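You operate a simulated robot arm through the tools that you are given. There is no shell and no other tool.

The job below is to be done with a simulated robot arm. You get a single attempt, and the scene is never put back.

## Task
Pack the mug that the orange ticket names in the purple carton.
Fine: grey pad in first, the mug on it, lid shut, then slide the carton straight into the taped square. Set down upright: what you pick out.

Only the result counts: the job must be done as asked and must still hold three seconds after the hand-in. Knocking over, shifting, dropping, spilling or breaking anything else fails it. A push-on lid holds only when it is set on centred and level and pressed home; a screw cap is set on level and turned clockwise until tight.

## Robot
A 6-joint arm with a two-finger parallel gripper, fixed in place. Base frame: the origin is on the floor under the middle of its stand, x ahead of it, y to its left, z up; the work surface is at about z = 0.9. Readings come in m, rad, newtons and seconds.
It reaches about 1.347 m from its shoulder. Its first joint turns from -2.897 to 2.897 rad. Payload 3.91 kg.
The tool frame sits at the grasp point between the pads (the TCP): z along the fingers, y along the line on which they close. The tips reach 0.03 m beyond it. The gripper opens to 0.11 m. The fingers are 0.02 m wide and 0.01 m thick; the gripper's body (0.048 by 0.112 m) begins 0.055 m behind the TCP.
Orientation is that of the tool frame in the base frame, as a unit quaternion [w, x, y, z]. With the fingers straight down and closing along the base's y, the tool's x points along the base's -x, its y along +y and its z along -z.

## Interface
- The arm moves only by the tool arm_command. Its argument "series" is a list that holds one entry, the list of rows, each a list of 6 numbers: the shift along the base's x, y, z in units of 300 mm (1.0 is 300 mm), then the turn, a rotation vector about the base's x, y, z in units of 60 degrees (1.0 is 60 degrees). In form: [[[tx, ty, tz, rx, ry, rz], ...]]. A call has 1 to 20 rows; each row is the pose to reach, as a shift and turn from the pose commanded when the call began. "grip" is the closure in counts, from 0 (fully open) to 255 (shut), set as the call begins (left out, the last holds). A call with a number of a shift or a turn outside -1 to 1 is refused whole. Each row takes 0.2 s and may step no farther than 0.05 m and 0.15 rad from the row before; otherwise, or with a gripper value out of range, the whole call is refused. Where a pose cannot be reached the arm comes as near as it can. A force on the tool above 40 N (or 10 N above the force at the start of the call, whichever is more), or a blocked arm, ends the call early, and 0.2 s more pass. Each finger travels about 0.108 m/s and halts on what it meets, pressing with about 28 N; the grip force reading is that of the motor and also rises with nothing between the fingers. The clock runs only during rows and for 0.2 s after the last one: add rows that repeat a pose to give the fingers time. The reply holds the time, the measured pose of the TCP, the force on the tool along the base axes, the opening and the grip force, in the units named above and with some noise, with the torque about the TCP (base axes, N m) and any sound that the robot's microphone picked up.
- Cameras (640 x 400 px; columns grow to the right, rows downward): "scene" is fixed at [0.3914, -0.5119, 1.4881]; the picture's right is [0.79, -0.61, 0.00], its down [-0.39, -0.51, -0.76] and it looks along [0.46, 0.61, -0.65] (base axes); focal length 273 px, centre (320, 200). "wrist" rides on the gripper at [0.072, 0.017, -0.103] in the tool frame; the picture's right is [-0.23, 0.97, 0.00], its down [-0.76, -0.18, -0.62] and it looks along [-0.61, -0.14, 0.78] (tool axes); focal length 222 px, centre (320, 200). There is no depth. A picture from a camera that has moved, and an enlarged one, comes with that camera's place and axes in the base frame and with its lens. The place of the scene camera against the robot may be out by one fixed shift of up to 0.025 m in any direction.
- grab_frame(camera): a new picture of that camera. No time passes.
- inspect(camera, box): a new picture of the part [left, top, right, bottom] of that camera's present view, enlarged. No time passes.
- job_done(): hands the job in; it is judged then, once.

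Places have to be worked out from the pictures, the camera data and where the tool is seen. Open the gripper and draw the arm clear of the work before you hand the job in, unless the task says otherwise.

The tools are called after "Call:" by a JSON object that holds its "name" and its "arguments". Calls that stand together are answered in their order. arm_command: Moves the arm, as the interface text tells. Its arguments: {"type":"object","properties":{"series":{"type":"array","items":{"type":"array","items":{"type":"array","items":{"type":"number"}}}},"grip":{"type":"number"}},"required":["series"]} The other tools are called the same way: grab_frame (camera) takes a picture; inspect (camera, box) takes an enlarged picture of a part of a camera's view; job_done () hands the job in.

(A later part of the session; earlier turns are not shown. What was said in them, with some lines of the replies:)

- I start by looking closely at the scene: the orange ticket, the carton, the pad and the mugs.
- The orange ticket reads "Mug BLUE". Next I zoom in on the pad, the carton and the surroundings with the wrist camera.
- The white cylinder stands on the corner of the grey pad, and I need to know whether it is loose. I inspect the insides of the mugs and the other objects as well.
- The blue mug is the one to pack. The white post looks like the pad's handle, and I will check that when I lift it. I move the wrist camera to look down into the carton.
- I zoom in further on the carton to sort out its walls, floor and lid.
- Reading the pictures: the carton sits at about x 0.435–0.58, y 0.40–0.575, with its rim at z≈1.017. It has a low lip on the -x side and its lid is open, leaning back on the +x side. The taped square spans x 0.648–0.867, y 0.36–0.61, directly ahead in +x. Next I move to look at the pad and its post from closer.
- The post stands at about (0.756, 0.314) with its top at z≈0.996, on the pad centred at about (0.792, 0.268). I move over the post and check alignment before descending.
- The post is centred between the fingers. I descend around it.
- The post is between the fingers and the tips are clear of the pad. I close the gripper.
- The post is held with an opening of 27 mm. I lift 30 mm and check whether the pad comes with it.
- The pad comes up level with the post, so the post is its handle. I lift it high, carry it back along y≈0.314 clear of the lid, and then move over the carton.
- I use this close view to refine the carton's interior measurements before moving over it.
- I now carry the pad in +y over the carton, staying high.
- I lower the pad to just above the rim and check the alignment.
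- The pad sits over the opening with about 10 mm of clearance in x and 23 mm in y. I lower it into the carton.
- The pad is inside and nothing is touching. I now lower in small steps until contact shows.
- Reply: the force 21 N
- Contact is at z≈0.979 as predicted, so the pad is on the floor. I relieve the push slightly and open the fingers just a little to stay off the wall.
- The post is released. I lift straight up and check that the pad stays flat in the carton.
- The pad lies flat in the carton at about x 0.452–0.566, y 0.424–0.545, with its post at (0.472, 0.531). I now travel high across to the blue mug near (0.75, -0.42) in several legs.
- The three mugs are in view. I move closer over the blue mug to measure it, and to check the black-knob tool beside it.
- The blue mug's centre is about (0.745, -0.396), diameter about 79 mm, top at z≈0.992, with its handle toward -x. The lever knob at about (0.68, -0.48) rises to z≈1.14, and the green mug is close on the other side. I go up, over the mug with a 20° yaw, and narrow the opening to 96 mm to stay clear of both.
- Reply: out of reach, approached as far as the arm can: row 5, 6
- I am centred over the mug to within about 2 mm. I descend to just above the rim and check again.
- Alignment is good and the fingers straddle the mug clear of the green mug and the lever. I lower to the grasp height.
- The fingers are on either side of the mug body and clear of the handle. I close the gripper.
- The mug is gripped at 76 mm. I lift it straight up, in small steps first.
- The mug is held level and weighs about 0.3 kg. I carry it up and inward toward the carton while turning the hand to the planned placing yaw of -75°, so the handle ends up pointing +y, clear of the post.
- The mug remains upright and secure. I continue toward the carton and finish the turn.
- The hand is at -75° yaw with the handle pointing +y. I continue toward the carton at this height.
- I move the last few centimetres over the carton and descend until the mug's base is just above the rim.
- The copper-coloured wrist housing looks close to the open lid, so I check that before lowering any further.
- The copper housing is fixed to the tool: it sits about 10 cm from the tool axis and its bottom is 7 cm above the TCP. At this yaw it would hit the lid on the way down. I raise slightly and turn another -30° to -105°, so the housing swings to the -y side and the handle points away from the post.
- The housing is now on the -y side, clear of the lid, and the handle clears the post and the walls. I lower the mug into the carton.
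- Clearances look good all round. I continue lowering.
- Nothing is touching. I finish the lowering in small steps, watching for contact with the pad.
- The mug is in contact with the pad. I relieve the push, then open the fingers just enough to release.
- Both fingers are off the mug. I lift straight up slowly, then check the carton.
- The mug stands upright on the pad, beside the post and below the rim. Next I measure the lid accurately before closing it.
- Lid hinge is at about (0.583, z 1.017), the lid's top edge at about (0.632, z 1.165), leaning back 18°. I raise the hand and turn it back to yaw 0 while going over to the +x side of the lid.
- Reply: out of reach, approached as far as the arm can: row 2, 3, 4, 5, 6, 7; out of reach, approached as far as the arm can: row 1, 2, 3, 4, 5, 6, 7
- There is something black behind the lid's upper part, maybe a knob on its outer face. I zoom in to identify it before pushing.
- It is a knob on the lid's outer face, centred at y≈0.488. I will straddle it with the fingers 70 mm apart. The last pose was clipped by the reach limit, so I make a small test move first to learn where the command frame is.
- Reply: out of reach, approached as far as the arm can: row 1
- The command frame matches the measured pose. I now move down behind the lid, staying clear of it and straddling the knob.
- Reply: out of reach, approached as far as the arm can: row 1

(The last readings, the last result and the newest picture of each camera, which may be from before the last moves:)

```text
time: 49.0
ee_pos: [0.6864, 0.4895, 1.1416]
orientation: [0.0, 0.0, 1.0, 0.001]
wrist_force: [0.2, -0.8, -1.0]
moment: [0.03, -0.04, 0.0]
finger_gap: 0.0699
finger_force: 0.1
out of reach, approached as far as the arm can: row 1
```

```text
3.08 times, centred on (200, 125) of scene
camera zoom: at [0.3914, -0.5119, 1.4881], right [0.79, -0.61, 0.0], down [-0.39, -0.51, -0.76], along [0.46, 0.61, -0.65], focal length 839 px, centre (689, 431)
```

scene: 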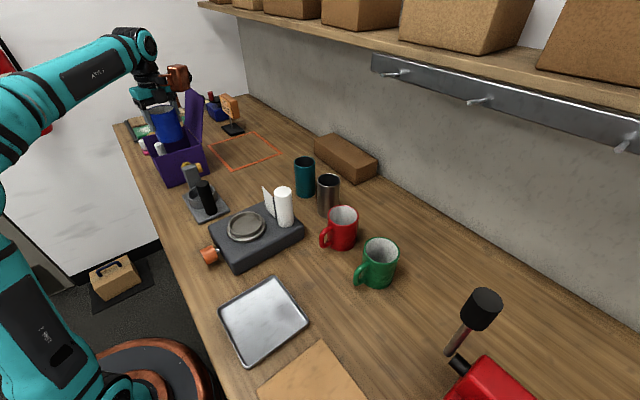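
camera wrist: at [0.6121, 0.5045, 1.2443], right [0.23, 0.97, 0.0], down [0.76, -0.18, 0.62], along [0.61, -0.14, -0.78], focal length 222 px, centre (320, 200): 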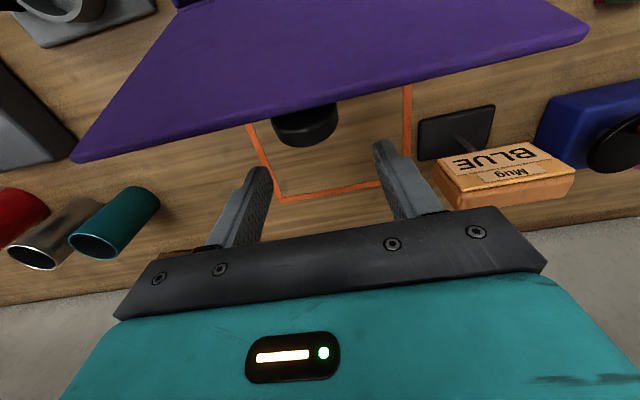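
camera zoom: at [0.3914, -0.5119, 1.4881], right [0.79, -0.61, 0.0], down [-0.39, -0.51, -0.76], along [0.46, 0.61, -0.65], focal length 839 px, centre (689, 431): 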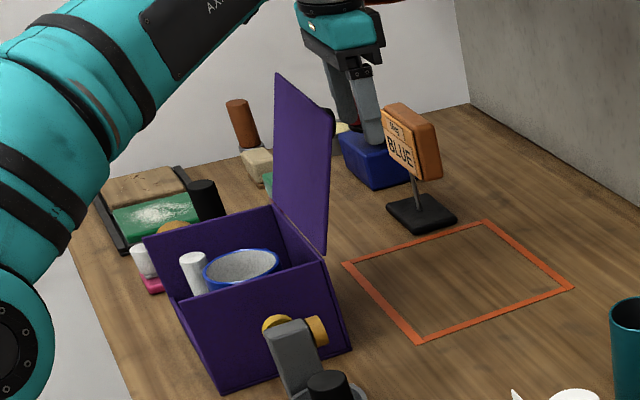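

I am behind the lid, straddling the knob, and nothing is touching. I push slowly in -x until the lid is about vertical.

Call:
{"name": "arm_command", "arguments": {"series": [[[-0.06, 0, 0, 0, 0, 0], [-0.12, 0, 0, 0, 0, 0], [-0.17, 0, 0, 0, 0, 0], [-0.21, 0, 0, 0, 0, 0], [-0.25, 0, 0, 0, 0, 0], [-0.285, 0, 0, 0, 0, 0]]], "grip": 93}}

Call:
{"name": "grab_frame", "arguments": {"camera": "wrist"}}

Call:
{"name": "inspect", "arguments": {"camera": "scene", "box": [140, 60, 260, 190]}}

```text
time: 50.4
ee_pos: [0.5991, 0.4889, 1.1423]
orientation: [0.001, -0.001, 1.0, 0.001]
wrist_force: [-0.5, -0.1, -1.1]
moment: [-0.02, 0.01, 0.02]
finger_gap: 0.0696
finger_force: 0.1
```

```text
taken
camera wrist: at [0.5255, 0.5035, 1.2443], right [0.23, 0.97, 0.0], down [0.76, -0.18, 0.62], along [0.61, -0.14, -0.78], focal length 222 px, centre (320, 200)
```

wrist: 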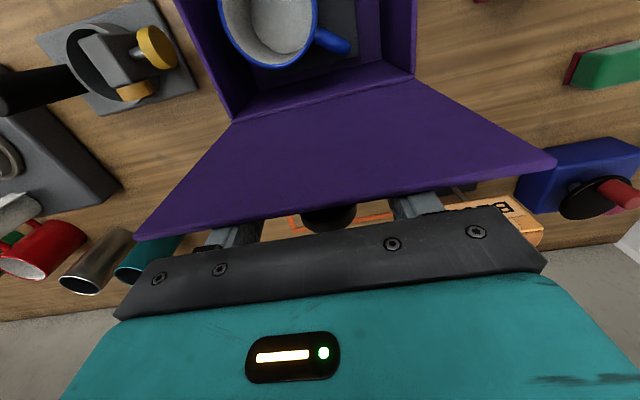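

```text
3.08 times, centred on (200, 125) of scene
camera zoom: at [0.3914, -0.5119, 1.4881], right [0.79, -0.61, 0.0], down [-0.39, -0.51, -0.76], along [0.46, 0.61, -0.65], focal length 839 px, centre (689, 431)
```

zoom: 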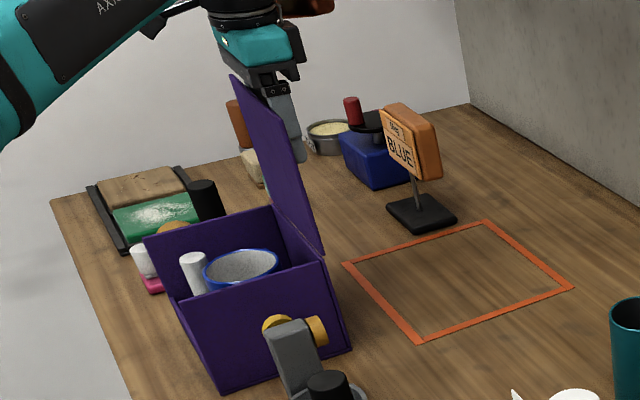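

The lid follows with hardly any force and is now about vertical. I push it further past vertical in small steps.

Call:
{"name": "arm_command", "arguments": {"series": [[[-0.04, 0, 0, 0, 0, 0], [-0.08, 0, 0, 0, 0, 0], [-0.12, 0, 0, 0, 0, 0], [-0.15, 0, 0, 0, 0, 0], [-0.15, 0, 0, 0, 0, 0]]], "grip": 93}}

Call:
{"name": "grab_frame", "arguments": {"camera": "wrist"}}

Call:
{"name": "inspect", "arguments": {"camera": "scene", "box": [140, 60, 260, 190]}}

```text
time: 51.6
ee_pos: [0.5542, 0.4866, 1.1409]
orientation: [0.0, 0.0, 1.0, 0.0]
wrist_force: [0.3, 0.1, 1.0]
moment: [0.04, 0.03, -0.04]
finger_gap: 0.0695
finger_force: 0.1
```

```text
taken
camera wrist: at [0.4805, 0.5016, 1.2432], right [0.23, 0.97, 0.0], down [0.76, -0.18, 0.62], along [0.61, -0.14, -0.78], focal length 222 px, centre (320, 200)
```

wrist: 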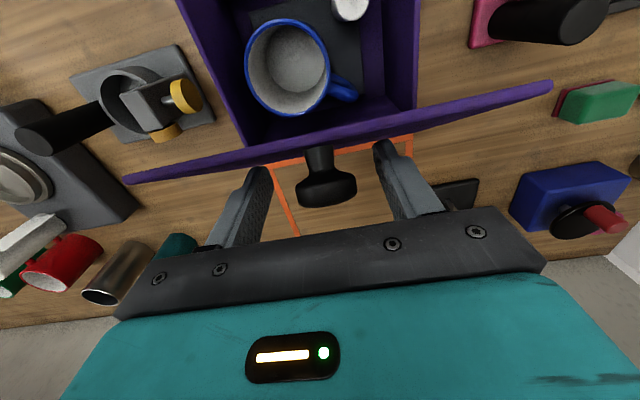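

```text
3.08 times, centred on (200, 125) of scene
camera zoom: at [0.3914, -0.5119, 1.4881], right [0.79, -0.61, 0.0], down [-0.39, -0.51, -0.76], along [0.46, 0.61, -0.65], focal length 839 px, centre (689, 431)
```

zoom: 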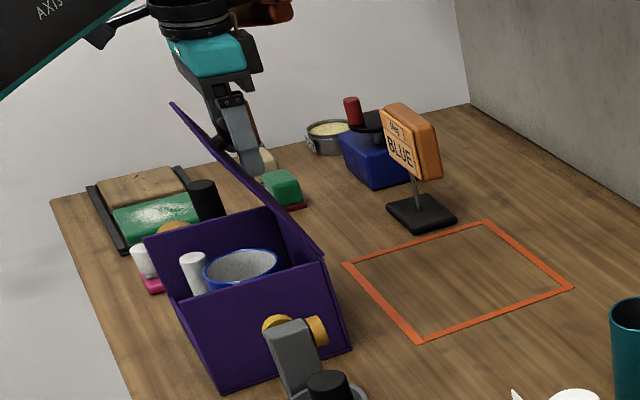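

The lid is now past vertical and moving toward closed. I hold still for a moment to see whether it settles by itself.

Call:
{"name": "arm_command", "arguments": {"series": [[[0, 0, 0, 0, 0, 0], [0, 0, 0, 0, 0, 0], [0, 0, 0, 0, 0, 0]]], "grip": 93}}

Call:
{"name": "grab_frame", "arguments": {"camera": "wrist"}}

Call:
{"name": "inspect", "arguments": {"camera": "scene", "box": [140, 60, 260, 190]}}

```text
time: 52.4
ee_pos: [0.555, 0.4858, 1.1413]
orientation: [0.001, 0.0, 1.0, 0.0]
wrist_force: [-0.1, -0.1, -0.2]
moment: [-0.01, -0.02, -0.01]
finger_gap: 0.07
finger_force: 0.1
```

```text
taken
camera wrist: at [0.4805, 0.5016, 1.2434], right [0.23, 0.97, 0.0], down [0.76, -0.18, 0.62], along [0.61, -0.14, -0.78], focal length 222 px, centre (320, 200)
```

wrist: 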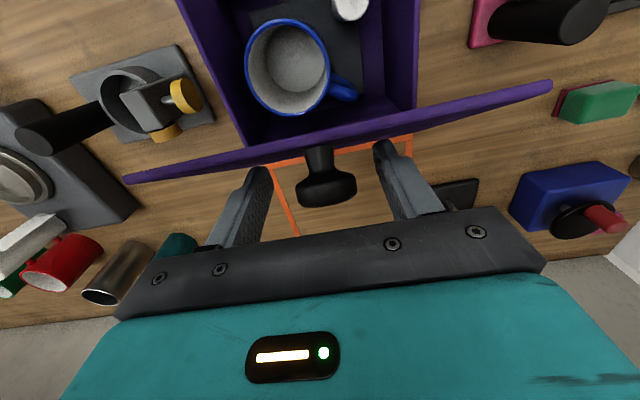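

```text
3.08 times, centred on (200, 125) of scene
camera zoom: at [0.3914, -0.5119, 1.4881], right [0.79, -0.61, 0.0], down [-0.39, -0.51, -0.76], along [0.46, 0.61, -0.65], focal length 839 px, centre (689, 431)
```

zoom: 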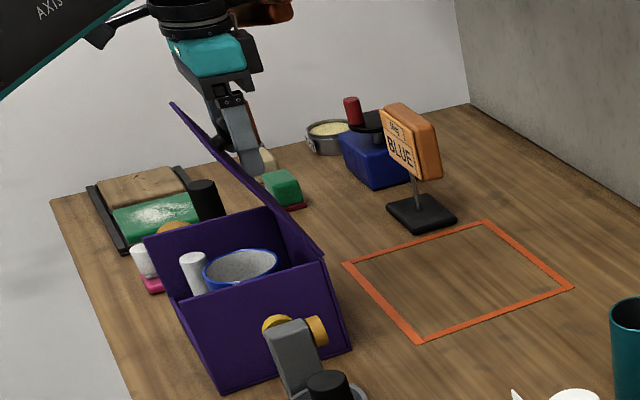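

The hinge holds wherever it is left, so I can guide the lid down. I follow its arc with the fingertips from -26° to about -65°.

Call:
{"name": "arm_command", "arguments": {"series": [[[-0.035, 0, -0.001, 0, 0, 0], [-0.071, 0, -0.002, 0, 0, 0], [-0.097, 0, -0.02, 0, 0, 0], [-0.1217, 0, -0.0413, 0, 0, 0], [-0.143, 0, -0.065, 0, 0, 0], [-0.1643, 0, -0.0887, 0, 0, 0], [-0.182, 0, -0.116, 0, 0, 0], [-0.1983, 0, -0.143, 0, 0, 0]]], "grip": 93}}

Call:
{"name": "grab_frame", "arguments": {"camera": "wrist"}}

Call:
{"name": "inspect", "arguments": {"camera": "scene", "box": [140, 60, 260, 190]}}

```text
time: 54.2
ee_pos: [0.4925, 0.4865, 1.0981]
orientation: [0.001, 0.0, 1.0, 0.001]
wrist_force: [1.0, -0.6, -1.1]
moment: [0.02, -0.01, 0.01]
finger_gap: 0.0696
finger_force: 0.1
```

```text
taken
camera wrist: at [0.4202, 0.5028, 1.201], right [0.23, 0.97, 0.0], down [0.76, -0.18, 0.62], along [0.61, -0.14, -0.78], focal length 222 px, centre (320, 200)
```

wrist: 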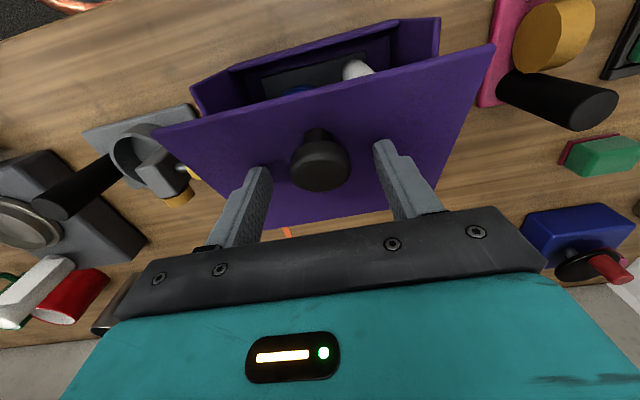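

```text
3.08 times, centred on (200, 125) of scene
camera zoom: at [0.3914, -0.5119, 1.4881], right [0.79, -0.61, 0.0], down [-0.39, -0.51, -0.76], along [0.46, 0.61, -0.65], focal length 839 px, centre (689, 431)
```

zoom: 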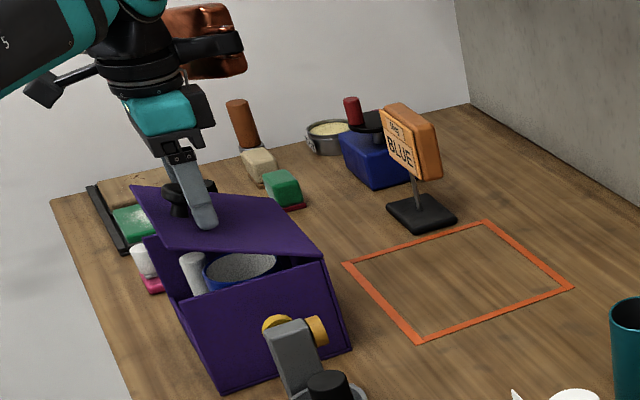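

The lid follows smoothly. I continue the arc down to nearly closed.

Call:
{"name": "arm_command", "arguments": {"series": [[[-0.012, 0, -0.03, 0, 0, 0], [-0.0243, 0, -0.059, 0, 0, 0], [-0.03, 0, -0.084, 0, 0, 0], [-0.0357, 0, -0.109, 0, 0, 0], [-0.038, 0, -0.127, 0, 0, 0], [-0.04, 0, -0.141, 0, 0, 0]]], "grip": 93}}

Call:
{"name": "grab_frame", "arguments": {"camera": "wrist"}}

Call:
{"name": "inspect", "arguments": {"camera": "scene", "box": [140, 60, 260, 190]}}

```text
time: 55.6
ee_pos: [0.4817, 0.4868, 1.0575]
orientation: [0.002, 0.0, 1.0, 0.001]
wrist_force: [5.9, 1.7, 13.8]
moment: [-0.31, -0.25, 0.12]
finger_gap: 0.0689
finger_force: 0.2
```

```text
taken
camera wrist: at [0.4081, 0.5017, 1.1594], right [0.23, 0.97, 0.0], down [0.76, -0.18, 0.62], along [0.61, -0.14, -0.78], focal length 222 px, centre (320, 200)
```

wrist: 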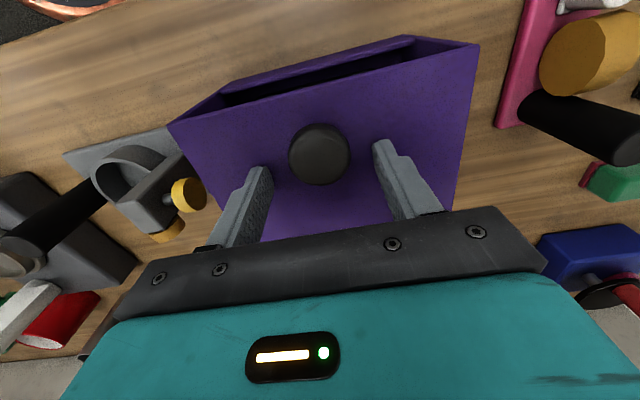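

```text
3.08 times, centred on (200, 125) of scene
camera zoom: at [0.3914, -0.5119, 1.4881], right [0.79, -0.61, 0.0], down [-0.39, -0.51, -0.76], along [0.46, 0.61, -0.65], focal length 839 px, centre (689, 431)
```

zoom: 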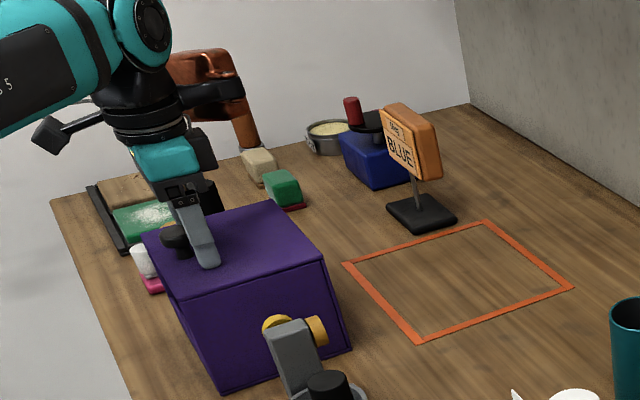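

The lid is down on the rim and I read 14 N of contact. I press slightly more to make sure it is home, then check.

Call:
{"name": "arm_command", "arguments": {"series": [[[0, 0, -0.005, 0, 0, 0], [0, 0, -0.008, 0, 0, 0], [0, 0, -0.008, 0, 0, 0]]], "grip": 93}}

Call:
{"name": "inspect", "arguments": {"camera": "wrist", "box": [150, 20, 500, 240]}}

Call:
{"name": "inspect", "arguments": {"camera": "scene", "box": [150, 90, 230, 180]}}

```text
time: 56.5
ee_pos: [0.4816, 0.4865, 1.0559]
orientation: [0.002, -0.001, 1.0, 0.002]
wrist_force: [0.3, 0.0, 19.4]
moment: [-0.72, -0.05, 0.01]
finger_gap: 0.0695
finger_force: 0.0
stopped in row 3: the force on the tool passed its limit at 41 N (the readings are from after the stop); the commanded pose is now the measured one
```

```text
1.82 times, centred on (325, 130) of wrist
camera zoom: at [0.4076, 0.5014, 1.1588], right [0.23, 0.97, 0.01], down [0.76, -0.18, 0.63], along [0.61, -0.14, -0.78], focal length 404 px, centre (311, 327)
```

zoom: 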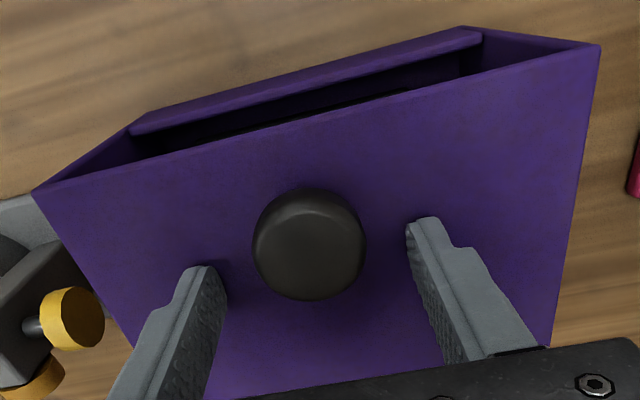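

```text
4.44 times, centred on (190, 135) of scene
camera zoom: at [0.3914, -0.5119, 1.4881], right [0.79, -0.61, 0.0], down [-0.39, -0.51, -0.76], along [0.46, 0.61, -0.65], focal length 1212 px, centre (898, 489)
```

zoom: 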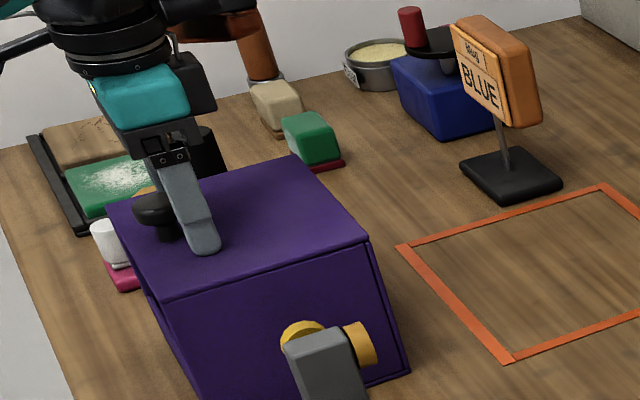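

The lid is fully down; it took 41 N of pressing and sits flush with the rim all round. I lift off and check that it stays shut and the carton has not moved.

Call:
{"name": "arm_command", "arguments": {"series": [[[0, 0, 0.05, 0, 0, 0], [0, 0, 0.15, 0, 0, 0], [0, 0, 0.3, 0, 0, 0], [-0.1, 0, 0.33, 0, 0, 0], [-0.22, 0, 0.33, 0, 0, 0], [-0.32, 0, 0.33, 0, 0, 0]]], "grip": 93}}

Call:
{"name": "grab_frame", "arguments": {"camera": "wrist"}}

Call:
{"name": "inspect", "arguments": {"camera": "wrist", "box": [200, 60, 480, 240]}}

Call:
{"name": "inspect", "arguments": {"camera": "scene", "box": [120, 60, 290, 200]}}

```text
time: 57.9
ee_pos: [0.3842, 0.4887, 1.1542]
orientation: [0.0, 0.0, 1.0, 0.001]
wrist_force: [-1.0, 0.5, -0.1]
moment: [-0.02, 0.03, -0.01]
finger_gap: 0.0699
finger_force: 0.1
```

```text
taken
camera wrist: at [0.3111, 0.5034, 1.2565], right [0.23, 0.97, 0.0], down [0.76, -0.18, 0.62], along [0.61, -0.14, -0.78], focal length 222 px, centre (320, 200)
```

wrist: 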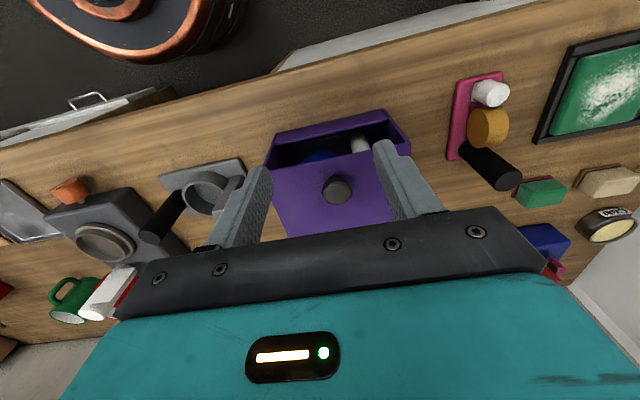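

```text
2.22 times, centred on (340, 150) of wrist
camera zoom: at [0.3111, 0.5034, 1.2565], right [0.23, 0.97, 0.0], down [0.76, -0.18, 0.62], along [0.61, -0.14, -0.78], focal length 494 px, centre (276, 311)
```

zoom: 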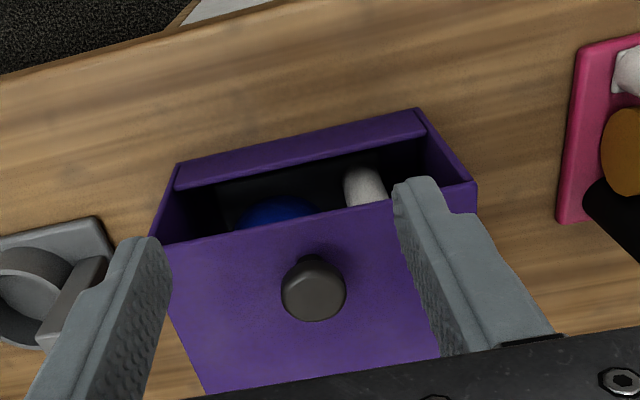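

```text
2.86 times, centred on (205, 130) of scene
camera zoom: at [0.3914, -0.5119, 1.4881], right [0.79, -0.61, 0.0], down [-0.39, -0.51, -0.76], along [0.46, 0.61, -0.65], focal length 779 px, centre (649, 400)
```

zoom: 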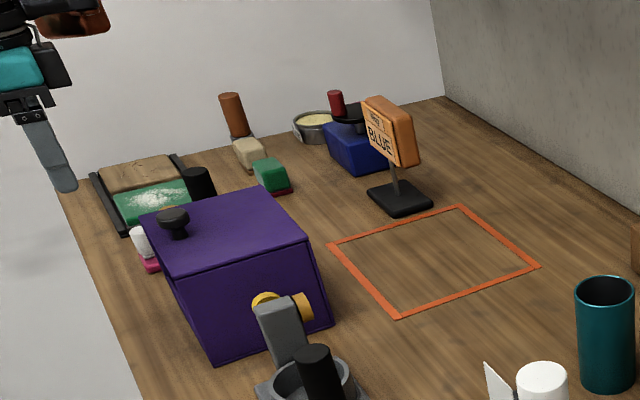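

The lid stays shut and the carton is unmoved (front face x≈0.4345, y 0.399–0.577). For the push I tilt the hand 45° so the open fingertips lead low, and both bear on the carton's bottom lip.

Call:
{"name": "arm_command", "arguments": {"series": [[[0, 0, 0, 0, -0.125, 0], [0, 0, 0, 0, -0.25, 0], [0, 0, 0, 0, -0.375, 0], [0, 0, 0, 0, -0.5, 0], [0, 0, 0, 0, -0.625, 0], [0, 0, 0, 0, -0.75, 0], [0, 0, 0, 0, -0.75, 0]]], "grip": 0}}

Call:
{"name": "grab_frame", "arguments": {"camera": "wrist"}}

Call:
{"name": "grab_frame", "arguments": {"camera": "scene"}}

```text
time: 59.5
ee_pos: [0.386, 0.4879, 1.1553]
orientation: [0.385, -0.002, 0.923, 0.002]
wrist_force: [-0.2, 0.5, -0.8]
moment: [-0.01, 0.02, -0.01]
finger_gap: 0.11
finger_force: 0.1
```

```text
taken
camera wrist: at [0.2612, 0.5023, 1.1746], right [0.16, 0.97, 0.16], down [0.09, -0.18, 0.98], along [0.98, -0.14, -0.12], focal length 222 px, centre (320, 200)
```

wrist: 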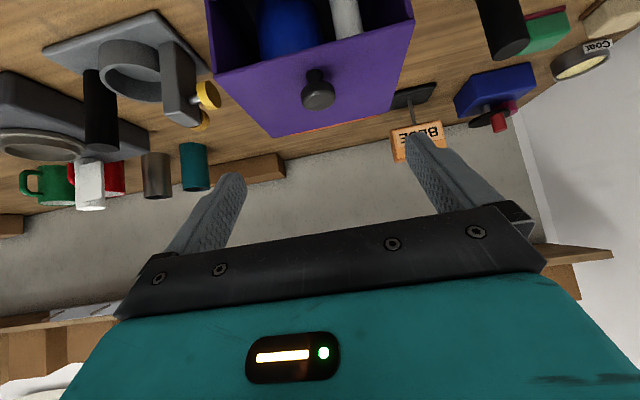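

```text
taken
```

scene: 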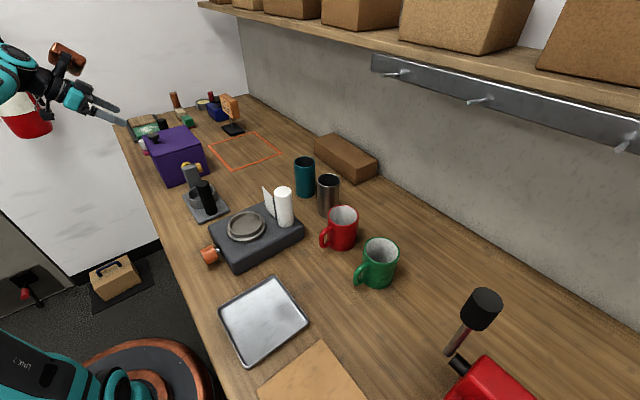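

The tilt worked. I now descend behind the carton to fingertip height, just above the table and still clear of the carton.

Call:
{"name": "arm_command", "arguments": {"series": [[[0, 0, -0.15, 0, -0.0, 0], [0, 0, -0.3, 0, 0, 0], [0, 0, -0.45, 0, 0, 0], [0, 0, -0.58, 0, 0, 0], [0, 0, -0.68, 0, 0, 0], [0, 0, -0.68, 0, 0, 0]]], "grip": 0}}

Call:
{"name": "grab_frame", "arguments": {"camera": "wrist"}}

Call:
{"name": "inspect", "arguments": {"camera": "scene", "box": [80, 90, 260, 220]}}

```text
time: 60.9
ee_pos: [0.3853, 0.4854, 0.9503]
orientation: [0.384, -0.001, 0.923, 0.001]
wrist_force: [0.5, 0.7, 0.0]
moment: [0.0, 0.03, -0.03]
finger_gap: 0.1098
finger_force: 0.1
```

```text
taken
camera wrist: at [0.2603, 0.5018, 0.9704], right [0.16, 0.97, 0.16], down [0.1, -0.18, 0.98], along [0.98, -0.14, -0.12], focal length 222 px, centre (320, 200)
```

wrist: 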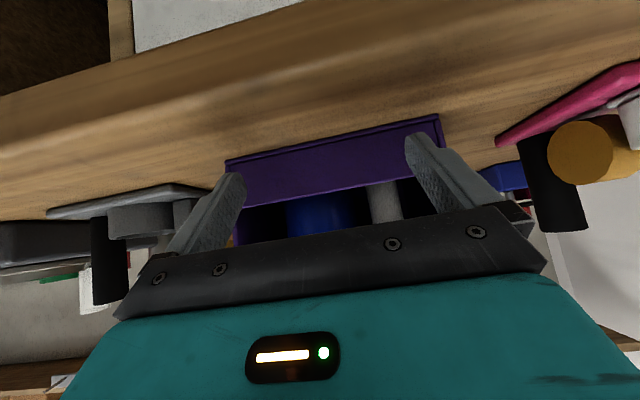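

```text
3.08 times, centred on (170, 155) of scene
camera zoom: at [0.3914, -0.5119, 1.4881], right [0.79, -0.61, 0.0], down [-0.39, -0.51, -0.76], along [0.46, 0.61, -0.65], focal length 839 px, centre (782, 338)
```

zoom: 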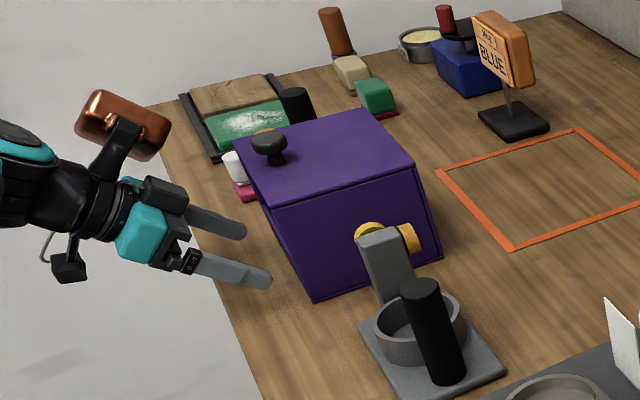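

The tips are level with the lip and clear of the carton. I lower a little more, then move forward gently into contact and push the first 2 cm to see how the carton behaves.

Call:
{"name": "arm_command", "arguments": {"series": [[[0, 0, -0.03, 0, 0, 0], [0.03, 0, -0.03, 0, 0, 0], [0.055, 0, -0.03, 0, 0, 0], [0.075, 0, -0.03, 0, 0, 0], [0.095, 0, -0.03, 0, 0, 0], [0.115, 0, -0.03, 0, 0, 0], [0.136, 0, -0.03, 0, 0, 0]]], "grip": 0}}

Call:
{"name": "grab_frame", "arguments": {"camera": "wrist"}}

Call:
{"name": "inspect", "arguments": {"camera": "scene", "box": [100, 80, 290, 210]}}

```text
time: 62.5
ee_pos: [0.4264, 0.4868, 0.9404]
orientation: [0.384, -0.001, 0.923, 0.001]
wrist_force: [-1.9, 0.5, -0.5]
moment: [-0.02, 0.01, -0.03]
finger_gap: 0.1099
finger_force: 0.0
```

```text
taken
camera wrist: at [0.3012, 0.5022, 0.9616], right [0.16, 0.97, 0.16], down [0.1, -0.18, 0.98], along [0.98, -0.14, -0.12], focal length 222 px, centre (320, 200)
```

wrist: 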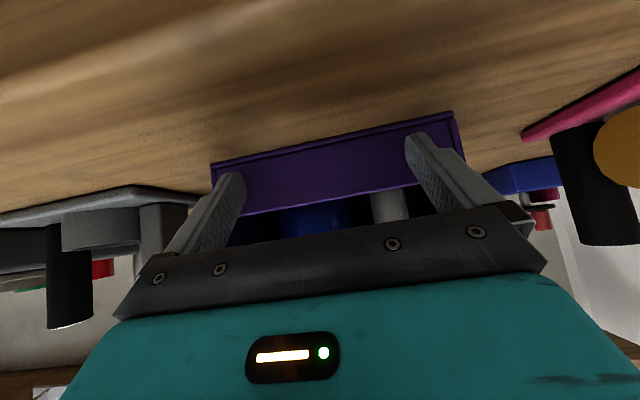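

```text
3.08 times, centred on (195, 145) of scene
camera zoom: at [0.3914, -0.5119, 1.4881], right [0.79, -0.61, 0.0], down [-0.39, -0.51, -0.76], along [0.46, 0.61, -0.65], focal length 839 px, centre (705, 369)
```

zoom: 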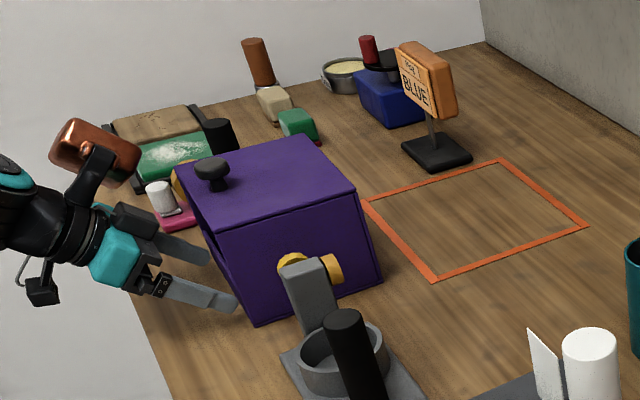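

The carton slides cleanly by 2 cm with about 2 N and no rotation. I continue the straight push by another 0.20 m.

Call:
{"name": "arm_command", "arguments": {"series": [[[0.03, 0, 0, 0, 0, 0], [0.075, 0, 0, 0, 0, 0], [0.12, 0, 0, 0, 0, 0], [0.165, 0, 0, 0, 0, 0], [0.21, 0, 0, 0, 0, 0], [0.255, 0, 0, 0, 0, 0], [0.3, 0, 0, 0, 0, 0], [0.345, 0, 0, 0, 0, 0], [0.39, 0, 0, 0, 0, 0], [0.435, 0, 0, 0, 0, 0], [0.48, 0, 0, 0, 0, 0], [0.525, 0, 0, 0, 0, 0], [0.57, 0, 0, 0, 0, 0], [0.61, 0, 0, 0, 0, 0], [0.64, 0, 0, 0, 0, 0], [0.66, 0, 0, 0, 0, 0]]], "grip": 0}}

Call:
{"name": "grab_frame", "arguments": {"camera": "wrist"}}

Call:
{"name": "inspect", "arguments": {"camera": "scene", "box": [120, 80, 310, 210]}}

```text
time: 65.9
ee_pos: [0.6238, 0.4868, 0.941]
orientation: [0.385, 0.0, 0.923, 0.001]
wrist_force: [-1.6, 0.1, -0.1]
moment: [0.04, 0.02, -0.05]
finger_gap: 0.11
finger_force: 0.1
```

```text
taken
camera wrist: at [0.4995, 0.5022, 0.9613], right [0.16, 0.97, 0.16], down [0.1, -0.18, 0.98], along [0.98, -0.14, -0.12], focal length 222 px, centre (320, 200)
```

wrist: 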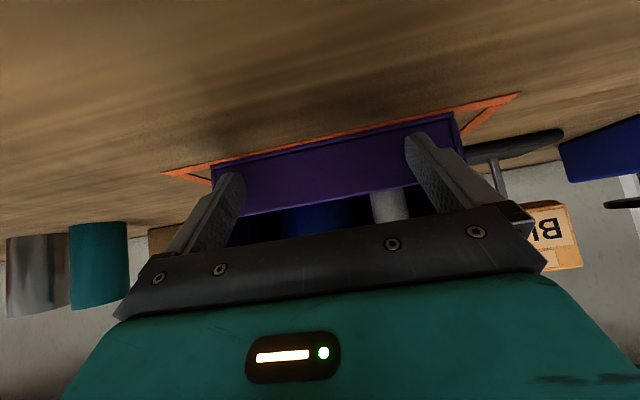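

```text
3.08 times, centred on (215, 145) of scene
camera zoom: at [0.3914, -0.5119, 1.4881], right [0.79, -0.61, 0.0], down [-0.39, -0.51, -0.76], along [0.46, 0.61, -0.65], focal length 839 px, centre (643, 369)
```

zoom: 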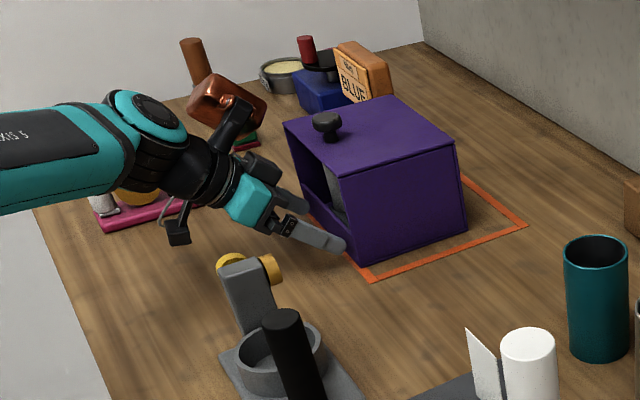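

The carton face is at about x 0.652 and still straight. The near tape strip just shows at its foot, so I push the remaining 32 mm to centre it in the square.

Call:
{"name": "arm_command", "arguments": {"series": [[[0.025, 0, 0, 0, 0, 0], [0.05, 0, 0, 0, 0, 0], [0.075, 0, 0, 0, 0, 0], [0.095, 0, 0, 0, 0, 0], [0.107, 0, 0, 0, 0, 0], [0.107, 0, 0, 0, 0, 0]]], "grip": 0}}

Call:
{"name": "grab_frame", "arguments": {"camera": "wrist"}}

Call:
{"name": "inspect", "arguments": {"camera": "scene", "box": [180, 80, 310, 190]}}

```text
time: 67.3
ee_pos: [0.6555, 0.4863, 0.9405]
orientation: [0.384, -0.001, 0.923, 0.001]
wrist_force: [-2.4, 0.1, 1.4]
moment: [-0.01, 0.02, 0.03]
finger_gap: 0.1098
finger_force: 0.1
```

```text
taken
camera wrist: at [0.5315, 0.5018, 0.9616], right [0.16, 0.97, 0.16], down [0.1, -0.18, 0.98], along [0.98, -0.14, -0.12], focal length 222 px, centre (320, 200)
```

wrist: 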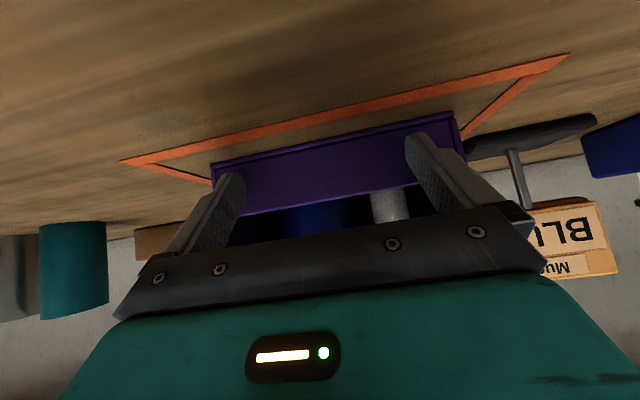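

```text
3.64 times, centred on (245, 135) of scene
camera zoom: at [0.3914, -0.5119, 1.4881], right [0.79, -0.61, 0.0], down [-0.39, -0.51, -0.76], along [0.46, 0.61, -0.65], focal length 992 px, centre (593, 436)
```

zoom: 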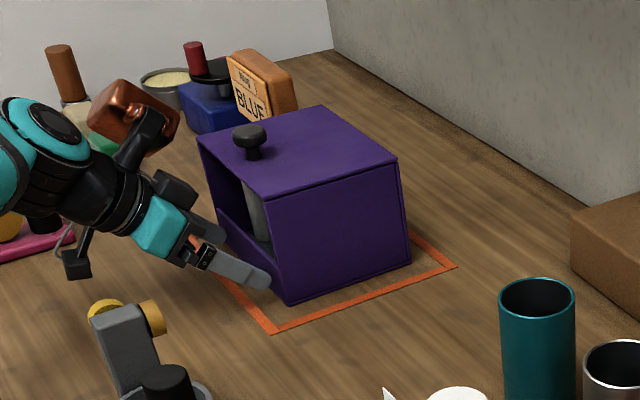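

By the scene view the carton spans x≈0.681–0.822 inside tape at 0.647–0.858, so it is centred. I back the fingers straight off and then rise.

Call:
{"name": "arm_command", "arguments": {"series": [[[-0.05, 0, 0, 0, 0, 0], [-0.15, 0, 0, 0, 0, 0], [-0.3, 0, 0, 0, 0, 0], [-0.42, 0, 0.08, 0, 0, 0], [-0.5, 0, 0.2, 0, 0, 0], [-0.56, 0, 0.34, 0, 0, 0], [-0.6, 0, 0.48, 0, 0, 0], [-0.64, 0, 0.62, 0, 0, 0], [-0.66, 0, 0.77, 0, 0, 0]]], "grip": 0}}

Call:
{"name": "grab_frame", "arguments": {"camera": "wrist"}}

Call:
{"name": "grab_frame", "arguments": {"camera": "scene"}}

```text
time: 69.3
ee_pos: [0.4587, 0.4857, 1.1722]
orientation: [0.383, 0.0, 0.924, 0.001]
wrist_force: [-0.3, 0.6, -0.4]
moment: [-0.03, 0.01, 0.01]
finger_gap: 0.11
finger_force: 0.1
```

```text
taken
camera wrist: at [0.3324, 0.5015, 1.1926], right [0.16, 0.97, 0.16], down [0.1, -0.18, 0.98], along [0.98, -0.14, -0.12], focal length 222 px, centre (320, 200)
```

wrist: 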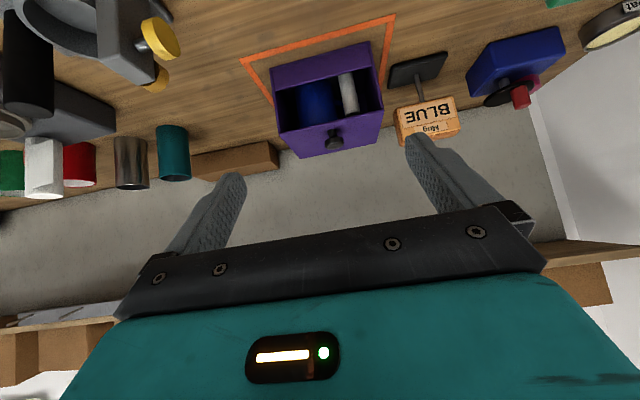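

```text
taken
```

scene: 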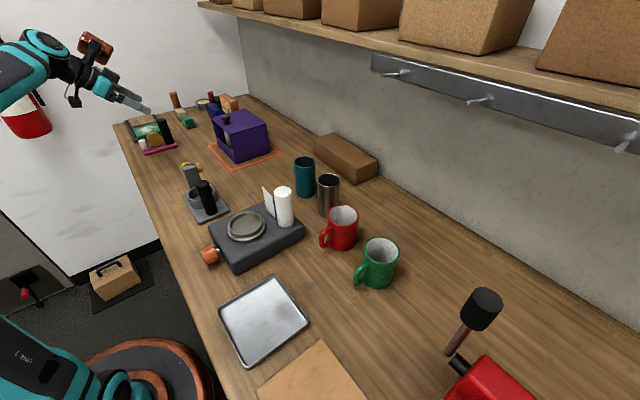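

The hand is clear. I inspect the carton closely: lid shut, mug upright on the pad, and position within the tape.

Call:
{"name": "inspect", "arguments": {"camera": "wrist", "box": [220, 0, 420, 170]}}

Call:
{"name": "inspect", "arguments": {"camera": "scene", "box": [195, 90, 295, 180]}}

```text
2.35 times, centred on (320, 85) of wrist
camera zoom: at [0.3324, 0.5015, 1.1926], right [0.16, 0.97, 0.16], down [0.1, -0.18, 0.98], along [0.98, -0.14, -0.12], focal length 523 px, centre (320, 471)
```

zoom: 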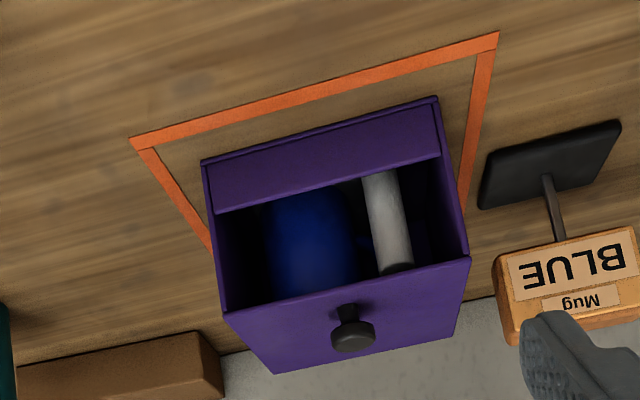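

```text
4.44 times, centred on (245, 135) of scene
camera zoom: at [0.3914, -0.5119, 1.4881], right [0.79, -0.61, 0.0], down [-0.39, -0.51, -0.76], along [0.46, 0.61, -0.65], focal length 1212 px, centre (653, 489)
```

zoom: 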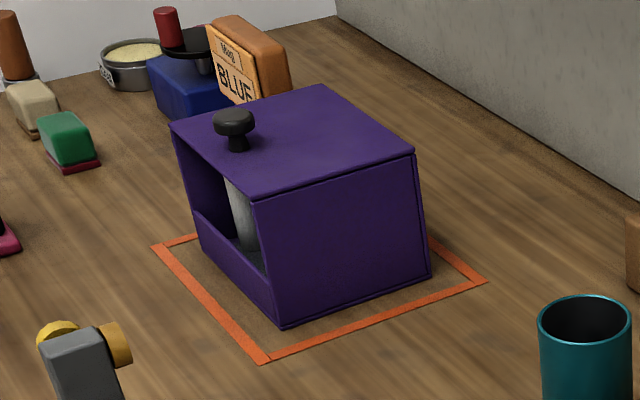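

The carton is centred in the tape: outer margins are about 36–38 mm on every side. The lid is flush and the blue mug stands upright on the pad. I retract the arm further, straighten the hand, and take a last look at everything.

Call:
{"name": "arm_command", "arguments": {"series": [[[-0.05, 0, 0.05, 0, 0.125, 0], [-0.1, 0, 0.1, 0, 0.25, 0], [-0.15, 0, 0.15, 0, 0.375, 0], [-0.2, 0, 0.2, 0, 0.5, 0], [-0.25, 0, 0.2, 0, 0.625, 0], [-0.3, 0, 0.2, 0, 0.75, 0], [-0.3, 0, 0.2, 0, 0.75, 0]]], "grip": 0}}

Call:
{"name": "grab_frame", "arguments": {"camera": "scene"}}

Call:
{"name": "grab_frame", "arguments": {"camera": "wrist"}}

Call:
{"name": "inspect", "arguments": {"camera": "scene", "box": [195, 90, 295, 180]}}

```text
time: 70.9
ee_pos: [0.3676, 0.4866, 1.232]
orientation: [0.001, 0.0, 1.0, 0.002]
wrist_force: [0.6, -0.7, 0.3]
moment: [-0.01, 0.01, -0.01]
finger_gap: 0.1099
finger_force: 0.1
```

```text
taken
```

scene: 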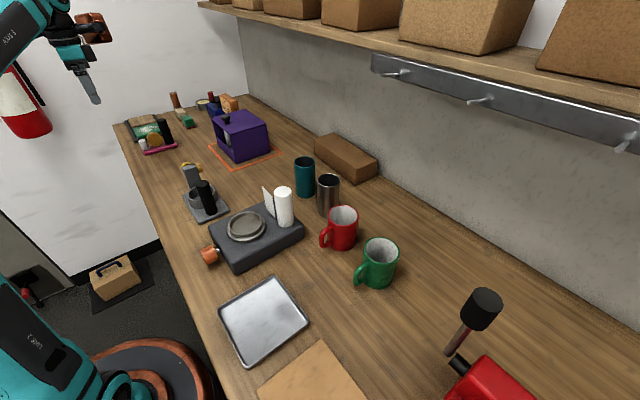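

```text
taken
camera wrist: at [0.295, 0.5012, 1.3342], right [0.23, 0.97, 0.0], down [0.76, -0.18, 0.62], along [0.61, -0.14, -0.78], focal length 222 px, centre (320, 200)
```

wrist: 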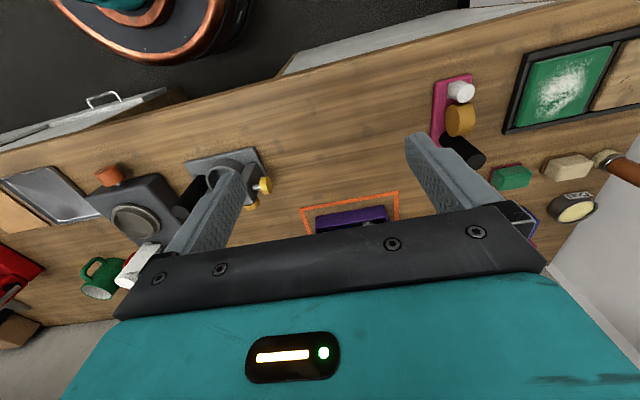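

```text
4.44 times, centred on (245, 135) of scene
camera zoom: at [0.3914, -0.5119, 1.4881], right [0.79, -0.61, 0.0], down [-0.39, -0.51, -0.76], along [0.46, 0.61, -0.65], focal length 1212 px, centre (653, 489)
```

zoom: 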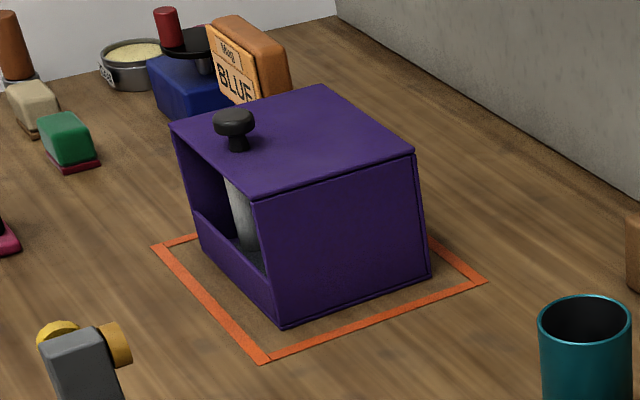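

Everything is in place: pad and blue mug inside, lid shut, carton in the taped square, nothing else disturbed, gripper open and arm clear. I hand the job in.

Call:
{"name": "job_done", "arguments": {}}

```text
The job is handed in.
```

The blue mug named on the orange ticket is packed in the purple carton, and I have handed the job in. The tool only confirmed the hand-in and gave no verdict.

- **Pad and mug:** The grey pad went in first and lies flat on the carton floor. The mug stands upright on it, beside the pad's white post and below the rim.
- **Lid:** It is shut and looks flush with the rim. I pressed it down until the force limit stopped the arm at 41 N, and it stayed shut after I lifted off.
- **Carton:** I pushed it straight ahead about 0.25 m into the taped square. By the wrist camera it sits about 36–38 mm inside the tape's outer edge on every side.
- **Everything else:** In the last pictures the other objects look undisturbed. The gripper is open and the arm is clear of the work.
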